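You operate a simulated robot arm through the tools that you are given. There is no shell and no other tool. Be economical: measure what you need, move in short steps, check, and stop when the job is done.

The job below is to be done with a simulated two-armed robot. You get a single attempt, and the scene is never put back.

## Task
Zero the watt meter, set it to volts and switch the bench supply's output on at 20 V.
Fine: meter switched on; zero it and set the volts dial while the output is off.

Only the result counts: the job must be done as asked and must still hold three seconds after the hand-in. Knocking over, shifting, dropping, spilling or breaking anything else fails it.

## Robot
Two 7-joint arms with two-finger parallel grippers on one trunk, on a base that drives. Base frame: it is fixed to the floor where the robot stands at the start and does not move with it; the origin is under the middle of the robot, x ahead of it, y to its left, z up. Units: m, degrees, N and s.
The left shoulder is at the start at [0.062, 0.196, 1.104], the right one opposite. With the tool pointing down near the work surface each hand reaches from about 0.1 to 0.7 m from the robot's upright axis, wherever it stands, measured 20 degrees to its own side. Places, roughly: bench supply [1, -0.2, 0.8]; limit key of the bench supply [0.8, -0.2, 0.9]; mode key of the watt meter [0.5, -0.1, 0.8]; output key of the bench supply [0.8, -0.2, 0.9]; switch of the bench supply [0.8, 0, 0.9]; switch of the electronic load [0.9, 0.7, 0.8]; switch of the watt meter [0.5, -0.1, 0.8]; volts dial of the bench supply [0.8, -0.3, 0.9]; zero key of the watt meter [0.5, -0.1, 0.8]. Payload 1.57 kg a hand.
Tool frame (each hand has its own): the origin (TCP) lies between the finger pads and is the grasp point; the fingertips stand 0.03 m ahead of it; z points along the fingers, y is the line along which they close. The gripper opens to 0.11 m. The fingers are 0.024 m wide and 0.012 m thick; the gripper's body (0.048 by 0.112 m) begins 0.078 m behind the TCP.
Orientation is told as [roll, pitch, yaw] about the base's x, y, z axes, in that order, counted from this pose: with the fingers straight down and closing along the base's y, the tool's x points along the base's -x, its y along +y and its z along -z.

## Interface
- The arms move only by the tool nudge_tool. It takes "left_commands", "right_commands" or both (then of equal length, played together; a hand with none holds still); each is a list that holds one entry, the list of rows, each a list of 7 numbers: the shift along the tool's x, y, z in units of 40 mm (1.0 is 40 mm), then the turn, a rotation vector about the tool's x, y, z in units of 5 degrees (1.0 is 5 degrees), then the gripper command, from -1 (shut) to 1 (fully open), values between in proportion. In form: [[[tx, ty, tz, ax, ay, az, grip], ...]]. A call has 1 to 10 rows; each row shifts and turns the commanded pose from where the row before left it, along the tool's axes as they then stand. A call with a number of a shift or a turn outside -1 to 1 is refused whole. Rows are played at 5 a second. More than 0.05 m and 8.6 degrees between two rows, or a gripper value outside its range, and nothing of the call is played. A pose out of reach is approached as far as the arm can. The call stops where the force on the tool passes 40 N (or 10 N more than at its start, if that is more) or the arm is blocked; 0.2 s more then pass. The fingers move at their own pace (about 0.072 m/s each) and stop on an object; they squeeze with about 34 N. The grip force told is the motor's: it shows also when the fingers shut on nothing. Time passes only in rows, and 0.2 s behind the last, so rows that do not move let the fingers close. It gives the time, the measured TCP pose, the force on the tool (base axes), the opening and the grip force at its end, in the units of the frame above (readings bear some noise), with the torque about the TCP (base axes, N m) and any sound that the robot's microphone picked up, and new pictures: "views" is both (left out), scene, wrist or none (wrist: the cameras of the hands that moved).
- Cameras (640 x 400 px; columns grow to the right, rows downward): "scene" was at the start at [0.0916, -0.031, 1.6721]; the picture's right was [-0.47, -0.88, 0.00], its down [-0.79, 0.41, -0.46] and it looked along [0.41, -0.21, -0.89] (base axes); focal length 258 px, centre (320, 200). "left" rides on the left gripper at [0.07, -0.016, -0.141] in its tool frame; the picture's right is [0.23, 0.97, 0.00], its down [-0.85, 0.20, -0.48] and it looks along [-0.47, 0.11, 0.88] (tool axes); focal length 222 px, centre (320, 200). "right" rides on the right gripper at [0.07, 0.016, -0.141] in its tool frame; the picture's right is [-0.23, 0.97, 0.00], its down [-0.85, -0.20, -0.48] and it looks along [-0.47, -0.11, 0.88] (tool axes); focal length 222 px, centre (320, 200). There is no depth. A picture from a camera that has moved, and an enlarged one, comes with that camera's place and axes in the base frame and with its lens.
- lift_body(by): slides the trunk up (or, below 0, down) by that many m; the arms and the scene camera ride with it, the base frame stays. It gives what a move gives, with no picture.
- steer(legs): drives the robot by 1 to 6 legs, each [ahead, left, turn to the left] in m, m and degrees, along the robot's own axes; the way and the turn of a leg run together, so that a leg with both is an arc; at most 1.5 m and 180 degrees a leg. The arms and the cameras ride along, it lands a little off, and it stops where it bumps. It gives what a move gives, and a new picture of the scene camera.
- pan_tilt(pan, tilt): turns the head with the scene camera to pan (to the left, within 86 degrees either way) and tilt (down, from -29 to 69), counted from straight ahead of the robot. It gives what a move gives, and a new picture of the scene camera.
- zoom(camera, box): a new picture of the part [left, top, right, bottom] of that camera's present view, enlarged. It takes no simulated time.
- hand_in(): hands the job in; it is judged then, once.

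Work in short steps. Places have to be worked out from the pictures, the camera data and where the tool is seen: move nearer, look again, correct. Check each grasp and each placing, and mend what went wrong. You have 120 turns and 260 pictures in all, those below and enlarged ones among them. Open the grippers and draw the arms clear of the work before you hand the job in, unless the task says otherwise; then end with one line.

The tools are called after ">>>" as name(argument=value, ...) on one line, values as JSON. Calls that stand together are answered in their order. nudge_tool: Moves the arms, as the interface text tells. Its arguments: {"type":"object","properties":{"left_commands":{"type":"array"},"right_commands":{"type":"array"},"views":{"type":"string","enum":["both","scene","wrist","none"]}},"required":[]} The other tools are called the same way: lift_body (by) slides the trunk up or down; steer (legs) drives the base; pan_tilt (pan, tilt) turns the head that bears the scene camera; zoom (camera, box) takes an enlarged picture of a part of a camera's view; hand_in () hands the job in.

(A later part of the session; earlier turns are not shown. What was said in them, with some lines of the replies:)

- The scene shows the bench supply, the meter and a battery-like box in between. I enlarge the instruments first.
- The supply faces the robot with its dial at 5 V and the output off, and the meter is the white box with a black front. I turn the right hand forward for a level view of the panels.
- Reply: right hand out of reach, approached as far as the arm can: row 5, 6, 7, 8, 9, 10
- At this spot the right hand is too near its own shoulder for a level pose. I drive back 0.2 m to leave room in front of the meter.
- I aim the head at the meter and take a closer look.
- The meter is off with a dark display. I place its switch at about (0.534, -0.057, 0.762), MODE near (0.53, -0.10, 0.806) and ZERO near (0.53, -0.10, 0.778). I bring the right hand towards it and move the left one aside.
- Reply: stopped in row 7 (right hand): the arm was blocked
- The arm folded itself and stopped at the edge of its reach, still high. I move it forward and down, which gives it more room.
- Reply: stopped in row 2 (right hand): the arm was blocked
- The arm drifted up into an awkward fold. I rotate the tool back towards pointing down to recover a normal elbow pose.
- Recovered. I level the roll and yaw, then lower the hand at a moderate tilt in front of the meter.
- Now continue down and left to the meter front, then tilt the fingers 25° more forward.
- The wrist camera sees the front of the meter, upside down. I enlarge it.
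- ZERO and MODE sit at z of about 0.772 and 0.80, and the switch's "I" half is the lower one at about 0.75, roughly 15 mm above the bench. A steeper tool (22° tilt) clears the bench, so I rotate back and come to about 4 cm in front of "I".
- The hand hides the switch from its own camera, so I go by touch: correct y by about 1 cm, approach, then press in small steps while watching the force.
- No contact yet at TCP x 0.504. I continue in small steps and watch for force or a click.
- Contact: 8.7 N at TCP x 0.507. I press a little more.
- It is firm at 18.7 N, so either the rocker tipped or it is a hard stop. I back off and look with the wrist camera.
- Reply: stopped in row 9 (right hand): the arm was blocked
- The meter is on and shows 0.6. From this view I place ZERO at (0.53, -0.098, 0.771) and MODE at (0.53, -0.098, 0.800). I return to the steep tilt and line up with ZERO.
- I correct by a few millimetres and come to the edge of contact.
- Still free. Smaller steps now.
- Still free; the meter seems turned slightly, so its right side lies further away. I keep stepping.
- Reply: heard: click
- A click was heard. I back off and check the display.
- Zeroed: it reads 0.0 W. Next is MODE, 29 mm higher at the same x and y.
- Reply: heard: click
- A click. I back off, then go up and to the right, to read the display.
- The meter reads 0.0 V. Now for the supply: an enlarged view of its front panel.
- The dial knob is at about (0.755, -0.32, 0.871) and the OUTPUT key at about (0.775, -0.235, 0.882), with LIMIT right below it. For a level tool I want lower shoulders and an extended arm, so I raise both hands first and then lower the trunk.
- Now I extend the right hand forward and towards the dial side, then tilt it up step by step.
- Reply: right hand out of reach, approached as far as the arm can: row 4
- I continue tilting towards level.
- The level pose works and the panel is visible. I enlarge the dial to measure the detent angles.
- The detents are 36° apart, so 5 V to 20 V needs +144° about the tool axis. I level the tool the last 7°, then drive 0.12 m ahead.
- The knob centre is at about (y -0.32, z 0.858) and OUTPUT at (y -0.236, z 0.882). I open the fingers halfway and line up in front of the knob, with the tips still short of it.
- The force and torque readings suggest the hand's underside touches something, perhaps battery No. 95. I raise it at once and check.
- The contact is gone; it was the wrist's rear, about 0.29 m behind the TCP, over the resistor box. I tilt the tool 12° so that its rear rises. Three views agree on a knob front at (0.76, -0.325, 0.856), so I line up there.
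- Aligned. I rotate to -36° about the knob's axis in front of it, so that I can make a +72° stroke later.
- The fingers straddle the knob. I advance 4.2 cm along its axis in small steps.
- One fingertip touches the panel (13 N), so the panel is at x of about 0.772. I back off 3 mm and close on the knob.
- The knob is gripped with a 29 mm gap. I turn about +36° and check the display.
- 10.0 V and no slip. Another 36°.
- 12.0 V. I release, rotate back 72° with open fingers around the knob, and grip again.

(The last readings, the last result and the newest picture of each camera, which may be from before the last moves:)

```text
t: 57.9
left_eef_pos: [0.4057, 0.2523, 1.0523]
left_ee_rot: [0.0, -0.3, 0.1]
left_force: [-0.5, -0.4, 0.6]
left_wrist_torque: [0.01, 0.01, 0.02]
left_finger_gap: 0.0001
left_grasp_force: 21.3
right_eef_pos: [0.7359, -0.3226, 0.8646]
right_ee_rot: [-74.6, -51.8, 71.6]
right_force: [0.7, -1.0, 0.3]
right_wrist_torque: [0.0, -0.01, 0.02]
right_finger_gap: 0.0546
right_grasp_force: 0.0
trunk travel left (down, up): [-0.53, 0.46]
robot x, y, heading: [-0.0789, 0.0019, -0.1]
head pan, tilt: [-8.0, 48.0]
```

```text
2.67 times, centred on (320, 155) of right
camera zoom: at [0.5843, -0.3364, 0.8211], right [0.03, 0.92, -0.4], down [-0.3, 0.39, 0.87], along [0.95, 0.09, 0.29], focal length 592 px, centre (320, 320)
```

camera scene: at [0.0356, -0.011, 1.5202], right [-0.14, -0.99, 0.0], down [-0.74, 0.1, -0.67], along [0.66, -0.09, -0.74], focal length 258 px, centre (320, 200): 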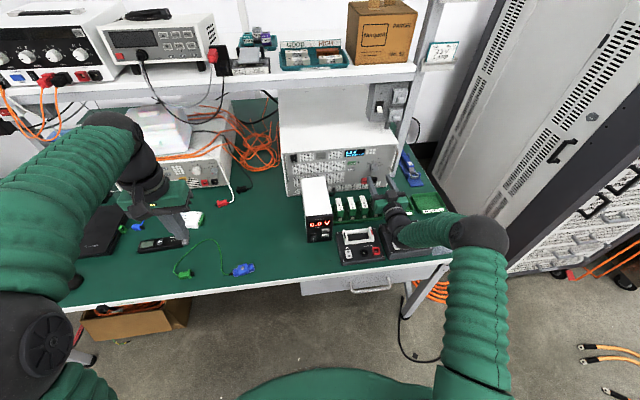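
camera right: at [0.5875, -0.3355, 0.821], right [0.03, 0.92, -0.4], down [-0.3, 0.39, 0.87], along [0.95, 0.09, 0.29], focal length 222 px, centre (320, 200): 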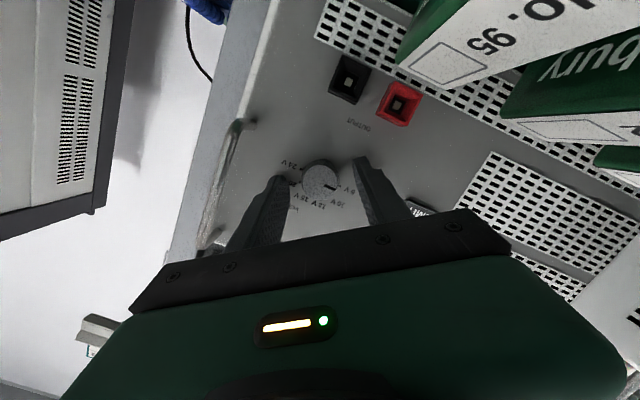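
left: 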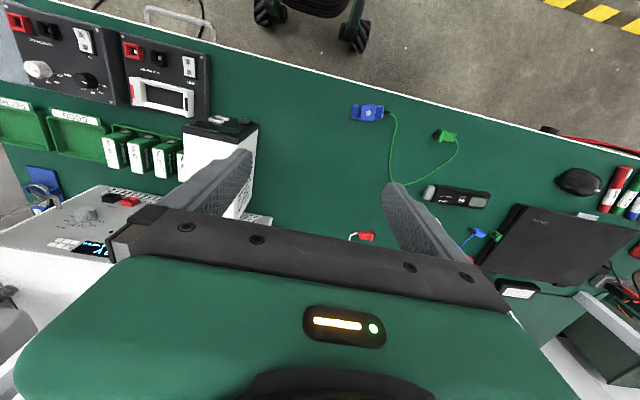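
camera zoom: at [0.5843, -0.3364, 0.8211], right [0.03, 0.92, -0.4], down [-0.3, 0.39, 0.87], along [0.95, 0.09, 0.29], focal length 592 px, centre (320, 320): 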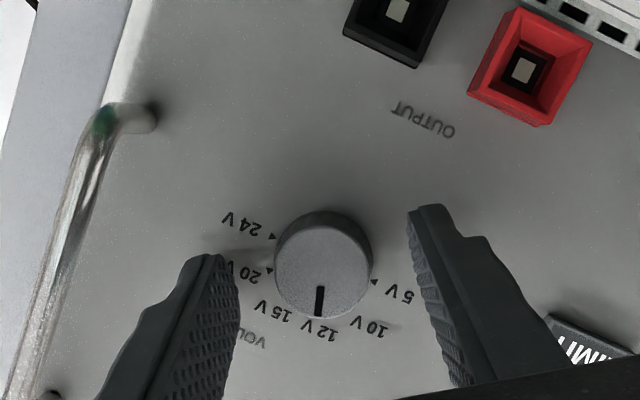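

The knob still stands at 12 V. I grip again and turn +72°.

>>> nudge_tool(right_commands=[[[0, 0, 0, 0, 0, 0, -1], [0, 0, 0, 0, 0, 0, -1], [0, -0.01, 0, -0.2, 0, 0.94, -1], [0, -0.01, 0, -0.2, 0, 0.94, -1], [0, -0.01, 0, -0.2, 0, 0.94, -1], [0, -0.01, 0, -0.2, 0, 0.94, -1], [0, -0.01, 0, -0.2, 0, 0.94, -1], [0, -0.01, 0, -0.2, 0, 0.94, -1], [0, -0.01, 0, -0.2, 0, 0.94, -1], [0, -0.01, 0, -0.2, 0, 0.94, -1]]], views="none")

>>> nudge_tool(right_commands=[[[0, -0.01, 0, -0.2, 0, 0.94, -1], [0, -0.01, 0, -0.2, 0, 0.94, -1], [0, -0.01, 0, -0.2, 0, 0.94, -1], [0, -0.01, 0, -0.2, 0, 0.94, -1], [0, -0.01, 0, -0.2, 0, 0.94, -1], [0, -0.01, 0, -0.2, 0, 0.94, -1], [0, -0.01, 0, -0.2, 0, 0.94, -1]]], views="none")

>>> zoom(camera="scene", box=[330, 130, 490, 230])

>>> zoom(camera="right", box=[200, 80, 440, 230])

```text
t: 60.1
left_eef_pos: [0.4063, 0.2528, 1.0531]
left_ee_rot: [0.0, -0.3, 0.1]
left_force: [0.0, -0.2, -0.3]
left_wrist_torque: [0.0, 0.0, 0.02]
left_finger_gap: 0.0
left_grasp_force: 21.6
right_eef_pos: [0.7358, -0.3246, 0.8635]
right_ee_rot: [9.5, -78.0, -8.2]
right_force: [-6.2, 5.6, -6.7]
right_wrist_torque: [0.01, -0.67, 0.15]
right_finger_gap: 0.0288
right_grasp_force: 38.6
trunk travel left (down, up): [-0.53, 0.46]
robot x, y, heading: [-0.0788, -0.0048, 0.0]
head pan, tilt: [-8.0, 48.0]
```

```text
t: 61.7
left_eef_pos: [0.4058, 0.2529, 1.0517]
left_ee_rot: [0.0, -0.3, 0.1]
left_force: [-0.6, 0.1, 0.6]
left_wrist_torque: [0.0, 0.02, -0.04]
left_finger_gap: 0.0
left_grasp_force: 21.2
right_eef_pos: [0.7367, -0.3297, 0.8624]
right_ee_rot: [74.1, -52.7, -68.9]
right_force: [-5.5, 7.2, -8.0]
right_wrist_torque: [0.01, -0.14, 0.11]
right_finger_gap: 0.0289
right_grasp_force: 37.8
trunk travel left (down, up): [-0.53, 0.46]
robot x, y, heading: [-0.0755, 0.0035, 0.1]
head pan, tilt: [-8.0, 48.0]
```

```text
4.00 times, centred on (410, 180) of scene
camera zoom: at [0.0372, -0.0099, 1.52], right [-0.14, -0.99, 0.0], down [-0.74, 0.1, -0.67], along [0.66, -0.09, -0.75], focal length 1032 px, centre (-40, 280)
```

zoom: 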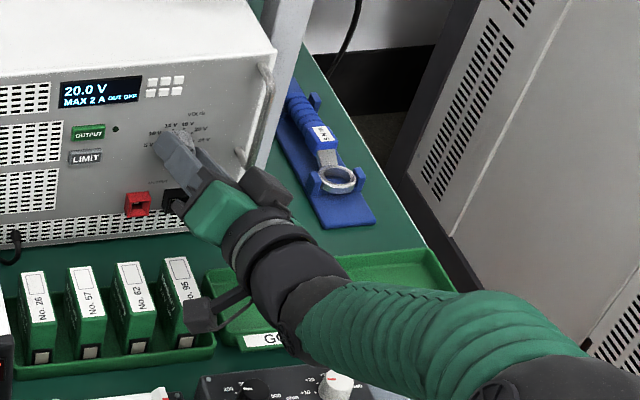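

```text
2.67 times, centred on (320, 155) of right
camera zoom: at [0.5836, -0.2958, 0.8399], right [0.03, 0.66, 0.75], down [-0.28, -0.71, 0.64], along [0.96, -0.23, 0.16], focal length 592 px, centre (320, 320)
```

zoom: 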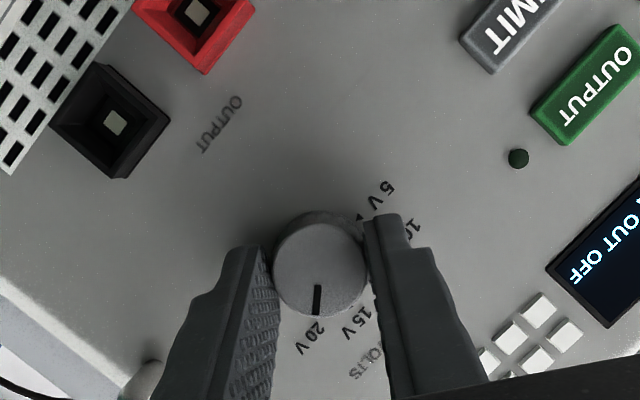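

20.0 V with the output still off. I release, back straight off 5 cm, and rotate back to level.

>>> nudge_tool(right_commands=[[[0, 0, 0, 0, 0, 0, 0.0], [0, 0, 0, 0, 0, 0, 0.0], [0.13, 0, -0.61, 0, 0, 0, 0.0], [0.13, 0, -0.61, 0, 0, 0, 0.0], [0, 0, 0, 0, 0, 0, -1]]], views="none")

>>> nudge_tool(right_commands=[[[0, 0, 0, 0.2, 0, -0.94, -1], [0, 0, 0, 0.2, 0, -0.94, -1], [0, 0, 0, 0.2, 0, -0.94, -1], [0, 0, 0, 0.2, 0, -0.94, -1], [0, 0, 0, 0.2, 0, -0.94, -1], [0, 0, 0, 0.2, 0, -0.94, -1], [0, 0, 0, 0.2, 0, -0.94, -1], [0, 0, 0, 0.1, 0, -0.47, -1], [0, 0, 0, 0, 0, 0, -1]]], views="wrist")

>>> zoom(camera="right", box=[280, 80, 480, 205])

```text
t: 62.9
left_eef_pos: [0.4075, 0.2522, 1.0522]
left_ee_rot: [0.2, -0.3, 0.1]
left_force: [-0.6, -0.3, 0.0]
left_wrist_torque: [0.0, 0.0, -0.01]
left_finger_gap: 0.0
left_grasp_force: 21.3
right_eef_pos: [0.6867, -0.3322, 0.8616]
right_ee_rot: [73.9, -52.7, -69.1]
right_force: [0.4, 0.1, -0.5]
right_wrist_torque: [-0.01, -0.04, 0.01]
right_finger_gap: 0.0005
right_grasp_force: 0.2
trunk travel left (down, up): [-0.53, 0.46]
robot x, y, heading: [-0.0783, 0.0016, 0.0]
head pan, tilt: [-8.0, 48.0]
```

```text
t: 64.9
left_eef_pos: [0.4073, 0.2517, 1.0524]
left_ee_rot: [0.2, -0.2, 0.2]
left_force: [0.1, 0.6, 0.5]
left_wrist_torque: [-0.02, 0.02, -0.03]
left_finger_gap: 0.0001
left_grasp_force: 21.9
right_eef_pos: [0.687, -0.3306, 0.8626]
right_ee_rot: [-2.6, -78.3, 3.6]
right_force: [-0.9, 0.3, -0.6]
right_wrist_torque: [0.0, -0.02, 0.02]
right_finger_gap: 0.0
right_grasp_force: 21.2
trunk travel left (down, up): [-0.53, 0.46]
robot x, y, heading: [-0.0781, -0.0004, 0.1]
head pan, tilt: [-8.0, 48.0]
camera right: at [0.5342, -0.3177, 0.823], right [0.03, 0.98, 0.21], down [-0.29, -0.2, 0.94], along [0.96, -0.09, 0.28], focal length 222 px, centre (320, 200)
```

right: 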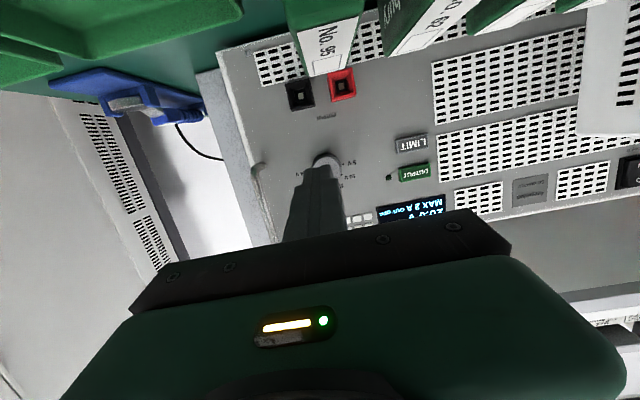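

```text
3.20 times, centred on (380, 142) of right
camera zoom: at [0.5342, -0.3177, 0.823], right [0.03, 0.98, 0.21], down [-0.29, -0.2, 0.94], along [0.96, -0.09, 0.28], focal length 711 px, centre (128, 384)
```

zoom: 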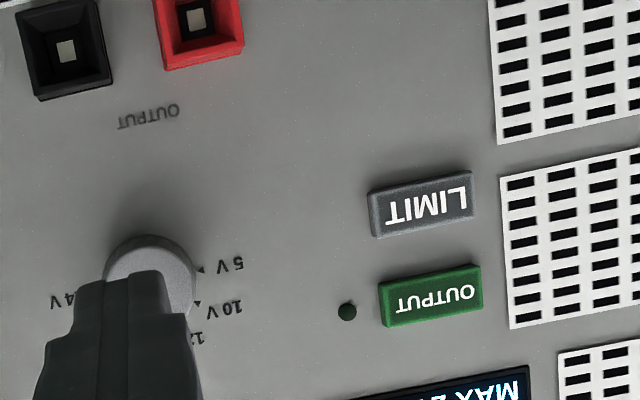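

OUTPUT is at (0.765, -0.237, 0.881), with LIMIT 30 mm below it. I use a 60° tilt so that only the upper fingertip edge leads, and move across in front of OUTPUT.

>>> nudge_tool(right_commands=[[[0, 0, 0, 0, 0.9, 0, -1], [0, 0, 0, 0, 0.9, 0, -1], [0, 0, 0, 0, 0.9, 0, -1], [0, 0, 0, 0, 0.9, 0, -1], [-0.19, 0.78, -0.06, 0, 0, 0, -1], [-0.19, 0.78, -0.06, 0, 0, 0, -1], [-0.19, 0.78, -0.06, 0, 0, 0, -1], [0, 0, 0, 0, 0, 0, -1]]], views="wrist")

>>> zoom(camera="right", box=[230, 80, 430, 205])

>>> zoom(camera="scene", box=[310, 130, 438, 210])

```text
t: 66.7
left_eef_pos: [0.4064, 0.2523, 1.0513]
left_ee_rot: [0.0, -0.3, 0.2]
left_force: [0.0, -0.3, 0.1]
left_wrist_torque: [0.02, 0.0, 0.0]
left_finger_gap: 0.0001
left_grasp_force: 21.3
right_eef_pos: [0.6902, -0.2355, 0.886]
right_ee_rot: [-1.0, -60.0, 1.9]
right_force: [0.5, 0.8, 0.3]
right_wrist_torque: [0.0, -0.02, 0.05]
right_finger_gap: 0.0002
right_grasp_force: 21.6
trunk travel left (down, up): [-0.53, 0.46]
robot x, y, heading: [-0.077, -0.0007, -0.1]
head pan, tilt: [-8.0, 48.0]
camera right: at [0.5321, -0.2237, 0.8944], right [0.09, 0.98, 0.19], down [0.01, -0.19, 0.98], along [1.0, -0.09, -0.03], focal length 222 px, centre (320, 200)
```

right: 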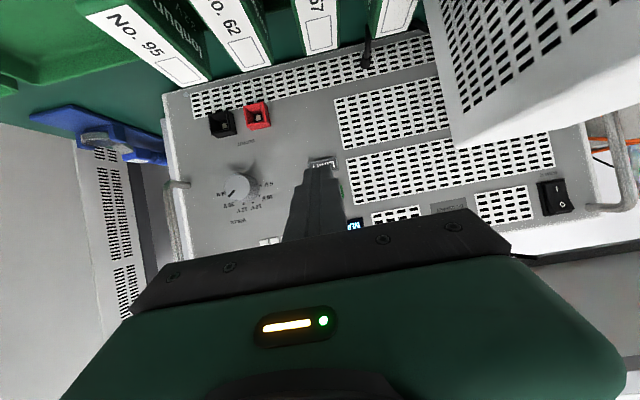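

```text
3.20 times, centred on (330, 142) of right
camera zoom: at [0.5321, -0.2237, 0.8944], right [0.09, 0.98, 0.19], down [0.01, -0.19, 0.98], along [1.0, -0.09, -0.03], focal length 711 px, centre (288, 384)
```

zoom: 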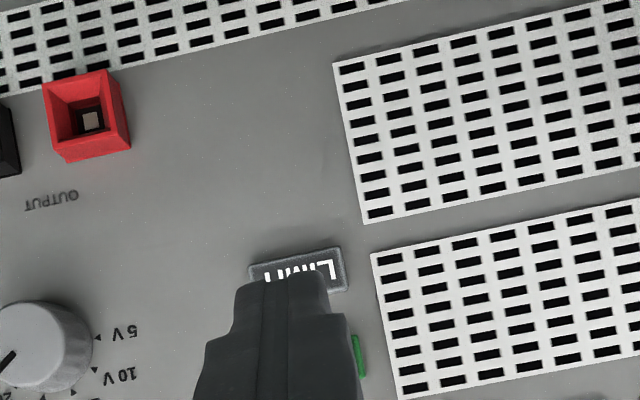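

```text
5.00 times, centred on (374, 170) of scene
camera zoom: at [0.0365, -0.0108, 1.5201], right [-0.14, -0.99, 0.0], down [-0.74, 0.1, -0.67], along [0.66, -0.09, -0.74], focal length 1290 px, centre (50, 350)
```

zoom: 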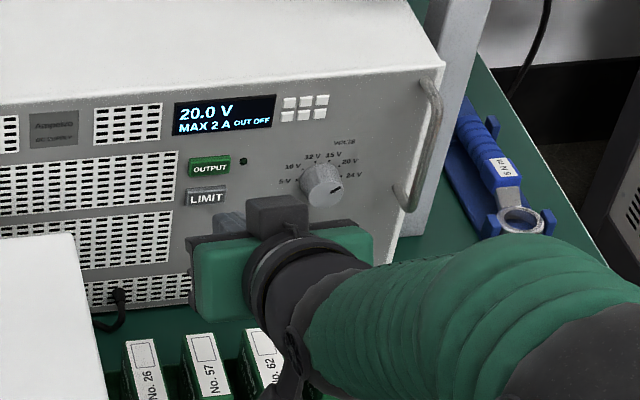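

I check the fingertip's height against the key with a sharper view.

>>> zoom(camera="scene", box=[340, 155, 388, 185])

```text
13.33 times, centred on (364, 170) of scene
camera zoom: at [0.0365, -0.0108, 1.5201], right [-0.14, -0.99, 0.0], down [-0.74, 0.1, -0.67], along [0.66, -0.09, -0.74], focal length 3439 px, centre (-267, 600)
```

zoom: 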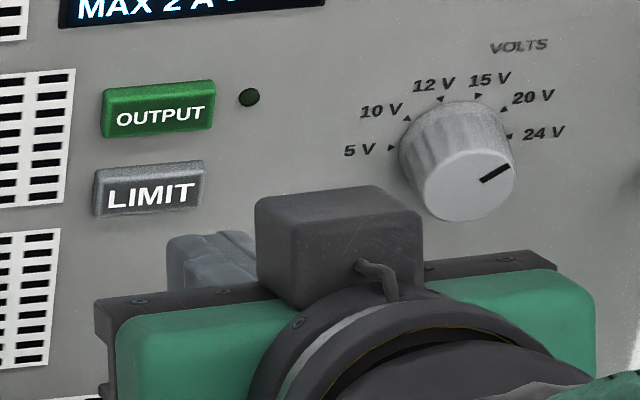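

The tip is where I predicted, and the key centre is at about z 0.882. I raise 2 mm and approach to a few millimetres from OUTPUT.

>>> nudge_tool(right_commands=[[[-0.235, 0, 0.355, 0, 0, 0, -1], [-0.235, 0, 0.355, 0, 0, 0, -1], [0, 0, 0, 0, 0, 0, -1]]], views="none")

>>> zoom(camera="scene", box=[340, 150, 388, 180])

```text
t: 67.5
left_eef_pos: [0.4048, 0.2528, 1.0534]
left_ee_rot: [0.0, -0.4, 0.2]
left_force: [0.3, -0.3, 1.1]
left_wrist_torque: [0.0, 0.01, 0.01]
left_finger_gap: 0.0
left_grasp_force: 21.7
right_eef_pos: [0.7234, -0.237, 0.889]
right_ee_rot: [-1.0, -60.2, 2.0]
right_force: [-0.3, -0.4, 0.1]
right_wrist_torque: [-0.04, 0.0, 0.03]
right_finger_gap: 0.0
right_grasp_force: 21.5
trunk travel left (down, up): [-0.53, 0.46]
robot x, y, heading: [-0.0788, -0.0013, -0.1]
head pan, tilt: [-8.0, 48.0]
```

```text
13.33 times, centred on (364, 165) of scene
camera zoom: at [0.036, -0.0104, 1.5201], right [-0.14, -0.99, 0.0], down [-0.74, 0.1, -0.67], along [0.66, -0.09, -0.74], focal length 3439 px, centre (-267, 667)
```

zoom: 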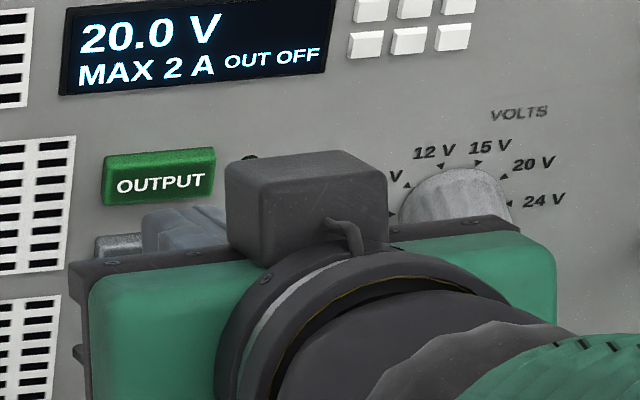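

The tip lies just ahead of the key and slightly to its right. I shift 4 mm left and step in.

>>> nudge_tool(right_commands=[[[-0.06, 0.1, 0.1, 0, 0, 0, -1], [0, 0, 0, 0, 0, 0, -1]]], views="none")

>>> nudge_tool(right_commands=[[[-0.025, 0, 0.045, 0, 0, 0, -1], [0, 0, 0, 0, 0, 0, -1]]], views="none")

>>> nudge_tool(right_commands=[[[-0.025, 0, 0.045, 0, 0, 0, -1], [0, 0, 0, 0, 0, 0, -1]]], views="none")

```text
t: 68.1
left_eef_pos: [0.4063, 0.2534, 1.0533]
left_ee_rot: [0.1, -0.4, 0.2]
left_force: [0.2, 0.0, -0.7]
left_wrist_torque: [-0.03, 0.01, 0.02]
left_finger_gap: 0.0001
left_grasp_force: 21.3
right_eef_pos: [0.7279, -0.2321, 0.8891]
right_ee_rot: [-1.0, -60.3, 2.1]
right_force: [-0.5, 0.1, -0.2]
right_wrist_torque: [0.0, 0.0, 0.02]
right_finger_gap: 0.0001
right_grasp_force: 21.4
trunk travel left (down, up): [-0.53, 0.46]
robot x, y, heading: [-0.0792, 0.0023, -0.0]
head pan, tilt: [-8.0, 48.0]
```

```text
t: 68.7
left_eef_pos: [0.4059, 0.2543, 1.0526]
left_ee_rot: [0.0, -0.4, 0.2]
left_force: [-0.8, 0.3, 0.8]
left_wrist_torque: [-0.01, -0.02, 0.0]
left_finger_gap: 0.0
left_grasp_force: 21.1
right_eef_pos: [0.7305, -0.2311, 0.8878]
right_ee_rot: [-1.1, -60.2, 2.0]
right_force: [0.3, 0.0, 0.8]
right_wrist_torque: [0.01, 0.0, -0.01]
right_finger_gap: 0.0
right_grasp_force: 21.2
trunk travel left (down, up): [-0.53, 0.46]
robot x, y, heading: [-0.0812, 0.0011, 0.1]
head pan, tilt: [-8.0, 48.0]
```

```text
t: 69.3
left_eef_pos: [0.4067, 0.2517, 1.0522]
left_ee_rot: [-0.1, -0.3, 0.2]
left_force: [0.1, -0.2, 0.1]
left_wrist_torque: [-0.01, 0.02, 0.01]
left_finger_gap: 0.0001
left_grasp_force: 21.5
right_eef_pos: [0.7322, -0.2317, 0.8872]
right_ee_rot: [-1.0, -60.2, 2.1]
right_force: [0.2, -0.6, 0.2]
right_wrist_torque: [0.0, -0.01, 0.01]
right_finger_gap: 0.0001
right_grasp_force: 22.1
trunk travel left (down, up): [-0.53, 0.46]
robot x, y, heading: [-0.0827, -0.0041, 0.0]
head pan, tilt: [-8.0, 48.0]
```

>>> nudge_tool(right_commands=[[[-0.025, 0, 0.045, 0, 0, 0, -1], [0, 0, 0, 0, 0, 0, -1]]], views="none")

>>> zoom(camera="scene", box=[340, 150, 388, 180])

```text
t: 69.9
left_eef_pos: [0.4062, 0.2532, 1.0517]
left_ee_rot: [0.0, -0.3, 0.3]
left_force: [0.4, 0.8, 0.3]
left_wrist_torque: [0.0, 0.04, 0.0]
left_finger_gap: 0.0002
left_grasp_force: 21.4
right_eef_pos: [0.7343, -0.2314, 0.8875]
right_ee_rot: [-1.0, -60.3, 1.9]
right_force: [0.0, -0.8, -0.7]
right_wrist_torque: [-0.02, -0.04, -0.02]
right_finger_gap: 0.0001
right_grasp_force: 21.1
trunk travel left (down, up): [-0.53, 0.46]
robot x, y, heading: [-0.078, 0.0033, 0.2]
head pan, tilt: [-8.0, 48.0]
```

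```text
13.33 times, centred on (364, 165) of scene
camera zoom: at [0.0364, -0.0104, 1.5201], right [-0.14, -0.99, 0.0], down [-0.74, 0.1, -0.67], along [0.66, -0.09, -0.74], focal length 3439 px, centre (-267, 667)
```

zoom: 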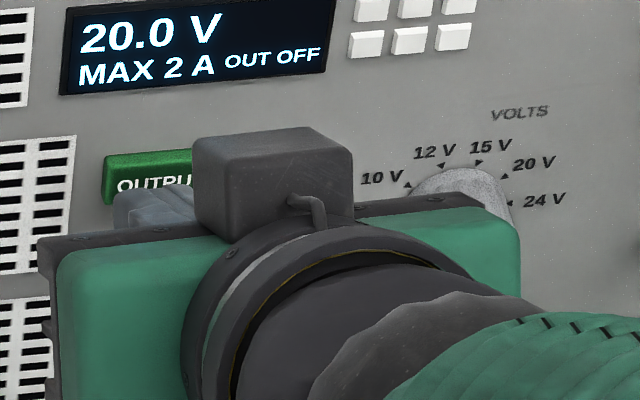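

>>> nudge_tool(right_commands=[[[-0.068, 0, 0.02, 0, 0, 0, -1], [0, 0, 0, 0, 0, 0, -1]]], views="none")

>>> nudge_tool(right_commands=[[[-0.025, 0, 0.045, 0, 0, 0, -1], [0, 0, 0, 0, 0, 0, -1]]], views="none")

```text
t: 70.5
left_eef_pos: [0.4042, 0.2531, 1.0523]
left_ee_rot: [0.0, -0.4, 0.2]
left_force: [0.7, 0.8, 0.3]
left_wrist_torque: [0.02, 0.03, -0.02]
left_finger_gap: 0.0
left_grasp_force: 21.4
right_eef_pos: [0.7366, -0.2308, 0.8899]
right_ee_rot: [-1.0, -60.1, 2.0]
right_force: [-2.8, 1.3, -1.1]
right_wrist_torque: [0.0, 0.03, 0.03]
right_finger_gap: 0.0
right_grasp_force: 21.6
trunk travel left (down, up): [-0.53, 0.46]
robot x, y, heading: [-0.0773, -0.0007, 0.0]
head pan, tilt: [-8.0, 48.0]
heard: click
```

```text
t: 71.1
left_eef_pos: [0.4052, 0.252, 1.0527]
left_ee_rot: [0.0, -0.4, 0.2]
left_force: [-0.2, -0.6, 0.4]
left_wrist_torque: [0.01, 0.03, -0.01]
left_finger_gap: 0.0001
left_grasp_force: 21.6
right_eef_pos: [0.7377, -0.2312, 0.8897]
right_ee_rot: [-1.1, -60.2, 2.0]
right_force: [-6.8, -1.1, -1.6]
right_wrist_torque: [0.01, 0.04, 0.02]
right_finger_gap: 0.0
right_grasp_force: 21.7
trunk travel left (down, up): [-0.53, 0.46]
robot x, y, heading: [-0.0794, -0.0017, 0.2]
head pan, tilt: [-8.0, 48.0]
```

A click. I back straight off and up, then check the display.

>>> nudge_tool(right_commands=[[[0.5, 0, -0.8, 0, 0, 0, -1], [0.4, 0, -0.8, 0, 0, 0, -1], [-0.3, -0.4, -0.8, 0, 0, 0, -1], [-0.3, -0.4, -0.8, 0, 0, 0, -1], [-0.3, -0.4, -0.8, 0, 0, 0, -1]]], views="scene")

>>> zoom(camera="scene", box=[280, 140, 400, 215])

```text
t: 72.3
left_eef_pos: [0.4056, 0.2527, 1.0534]
left_ee_rot: [0.0, -0.5, 0.2]
left_force: [1.1, -0.5, -0.1]
left_wrist_torque: [0.01, -0.01, -0.02]
left_finger_gap: 0.0
left_grasp_force: 21.5
right_eef_pos: [0.5978, -0.282, 0.9712]
right_ee_rot: [-1.0, -60.1, 2.0]
right_force: [-0.1, 0.2, 0.0]
right_wrist_torque: [0.0, 0.04, 0.01]
right_finger_gap: 0.0
right_grasp_force: 21.0
trunk travel left (down, up): [-0.53, 0.46]
robot x, y, heading: [-0.0785, 0.0053, -0.2]
head pan, tilt: [-8.0, 48.0]
camera scene: at [0.0337, -0.0114, 1.5202], right [-0.14, -0.99, 0.0], down [-0.74, 0.1, -0.67], along [0.66, -0.09, -0.74], focal length 258 px, centre (320, 200)
```

scene: 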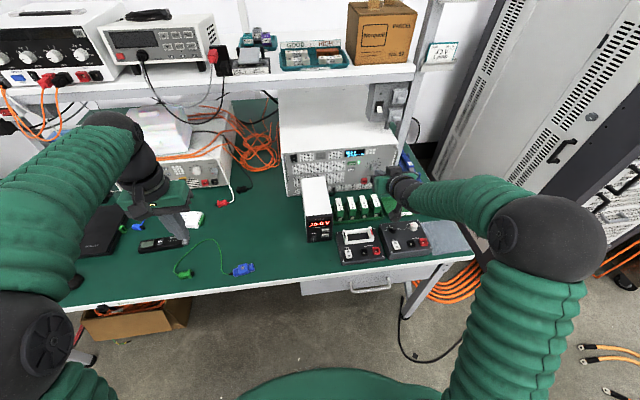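

```text
5.33 times, centred on (340, 178) of scene
camera zoom: at [0.0337, -0.0114, 1.5202], right [-0.14, -0.99, 0.0], down [-0.74, 0.1, -0.67], along [0.66, -0.09, -0.74], focal length 1376 px, centre (213, 320)
```

zoom: 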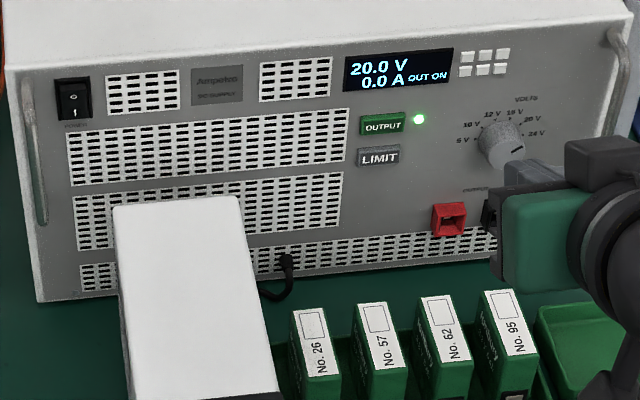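

The output is on at 20.0 V. I check the meter and the resistor box, then open the grippers and draw back.

>>> zoom(camera="scene", box=[290, 190, 450, 290])

>>> steer(legs=[[-0.3, 0, 0]])

>>> nudge_tool(right_commands=[[[0, 0, 0, 0, 0, 0, 1], [0, 0, 0, 0, 0, 0, 1], [0, 0, 0, 0, 0, 0, 1], [0, 0, 0, 0, 0, 0, 1], [0, 0, 0, 0, 0, 0, 1]]], left_commands=[[[0, 0, 0, 0, 0, 0, 1], [0, 0, 0, 0, 0, 0, 1], [0, 0, 0, 0, 0, 0, 1], [0, 0, 0, 0, 0, 0, 1], [0, 0, 0, 0, 0, 0, 1]]], views="scene")

>>> zoom(camera="scene", box=[270, 130, 430, 230])

```text
4.00 times, centred on (370, 240) of scene
camera zoom: at [0.0337, -0.0114, 1.5202], right [-0.14, -0.99, 0.0], down [-0.74, 0.1, -0.67], along [0.66, -0.09, -0.74], focal length 1032 px, centre (120, 40)
```

zoom: 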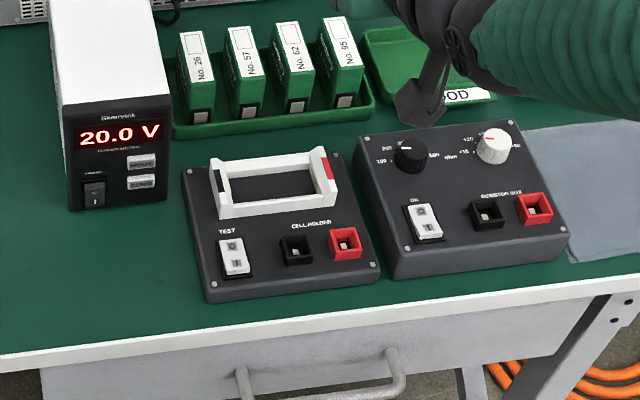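

```text
t: 74.4
left_eef_pos: [0.0959, 0.2548, 1.0524]
left_ee_rot: [0.0, -0.3, 0.6]
left_force: [0.2, -0.5, 0.4]
left_wrist_torque: [-0.05, -0.04, 0.03]
left_finger_gap: 0.0
left_grasp_force: 21.0
right_eef_pos: [0.2946, -0.2774, 0.9698]
right_ee_rot: [-1.0, -60.2, 2.4]
right_force: [0.4, -1.0, 0.5]
right_wrist_torque: [-0.01, 0.02, -0.01]
right_finger_gap: 0.0004
right_grasp_force: 21.1
trunk travel left (down, up): [-0.53, 0.46]
robot x, y, heading: [-0.3848, -0.0014, 0.5]
head pan, tilt: [-8.0, 48.0]
camera scene: at [-0.271, -0.0118, 1.52], right [-0.13, -0.99, 0.0], down [-0.74, 0.1, -0.67], along [0.66, -0.09, -0.74], focal length 258 px, centre (320, 200)
```

scene: 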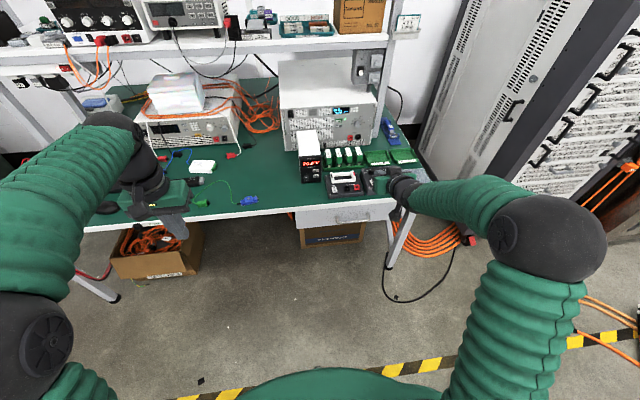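

```text
t: 75.6
left_eef_pos: [0.0948, 0.2551, 1.0533]
left_ee_rot: [0.0, -0.4, 0.6]
left_force: [0.6, -0.4, 0.1]
left_wrist_torque: [-0.02, -0.02, 0.01]
left_finger_gap: 0.11
left_grasp_force: 0.0
right_eef_pos: [0.2942, -0.2776, 0.9716]
right_ee_rot: [-1.0, -60.3, 2.5]
right_force: [-0.8, -0.2, 0.1]
right_wrist_torque: [0.02, 0.0, 0.03]
right_finger_gap: 0.1101
right_grasp_force: 0.0
trunk travel left (down, up): [-0.53, 0.46]
robot x, y, heading: [-0.387, -0.0048, 0.9]
head pan, tilt: [-8.0, 48.0]
camera scene: at [-0.2718, -0.0118, 1.5201], right [-0.13, -0.99, 0.0], down [-0.74, 0.1, -0.67], along [0.66, -0.09, -0.74], focal length 258 px, centre (320, 200)
```

scene: 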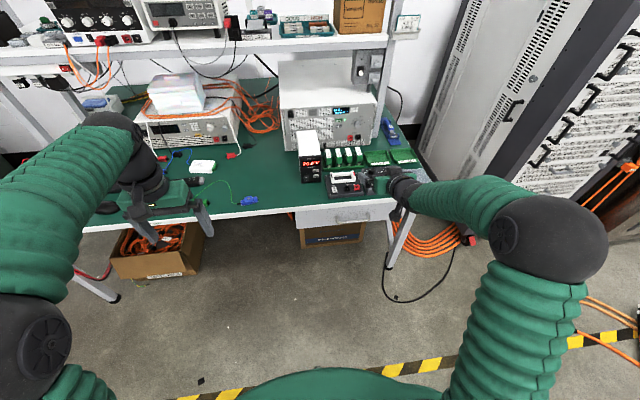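

```text
4.00 times, centred on (350, 180) of scene
camera zoom: at [-0.2718, -0.0118, 1.5201], right [-0.13, -0.99, 0.0], down [-0.74, 0.1, -0.67], along [0.66, -0.09, -0.74], focal length 1032 px, centre (200, 280)
```

zoom: 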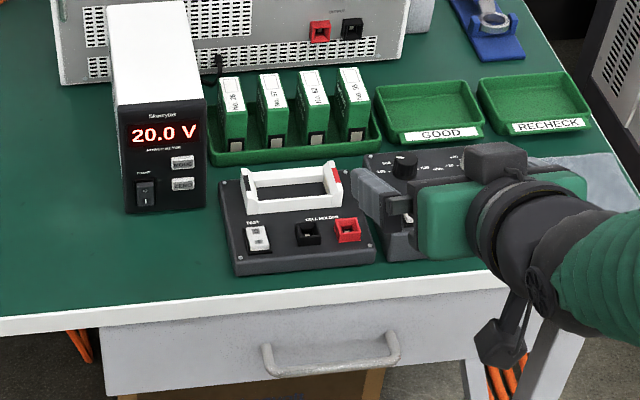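

The meter reads 20.0 V, the supply shows output on at 20.0 V, nothing looks disturbed, and both hands are open and clear. I hand the job in.

>>> hand_in()

```text
The job is handed in.
```

The watt meter is on, zeroed and set to volts, and the bench supply's output is on at 20 V. Zeroing, mode and the dial were all done with the output off. At the last look the meter read 20.0 V. While I was lining up on the dial, the wrist brushed something, probably the resistor box, with about 2 N, and I saw nothing moved.
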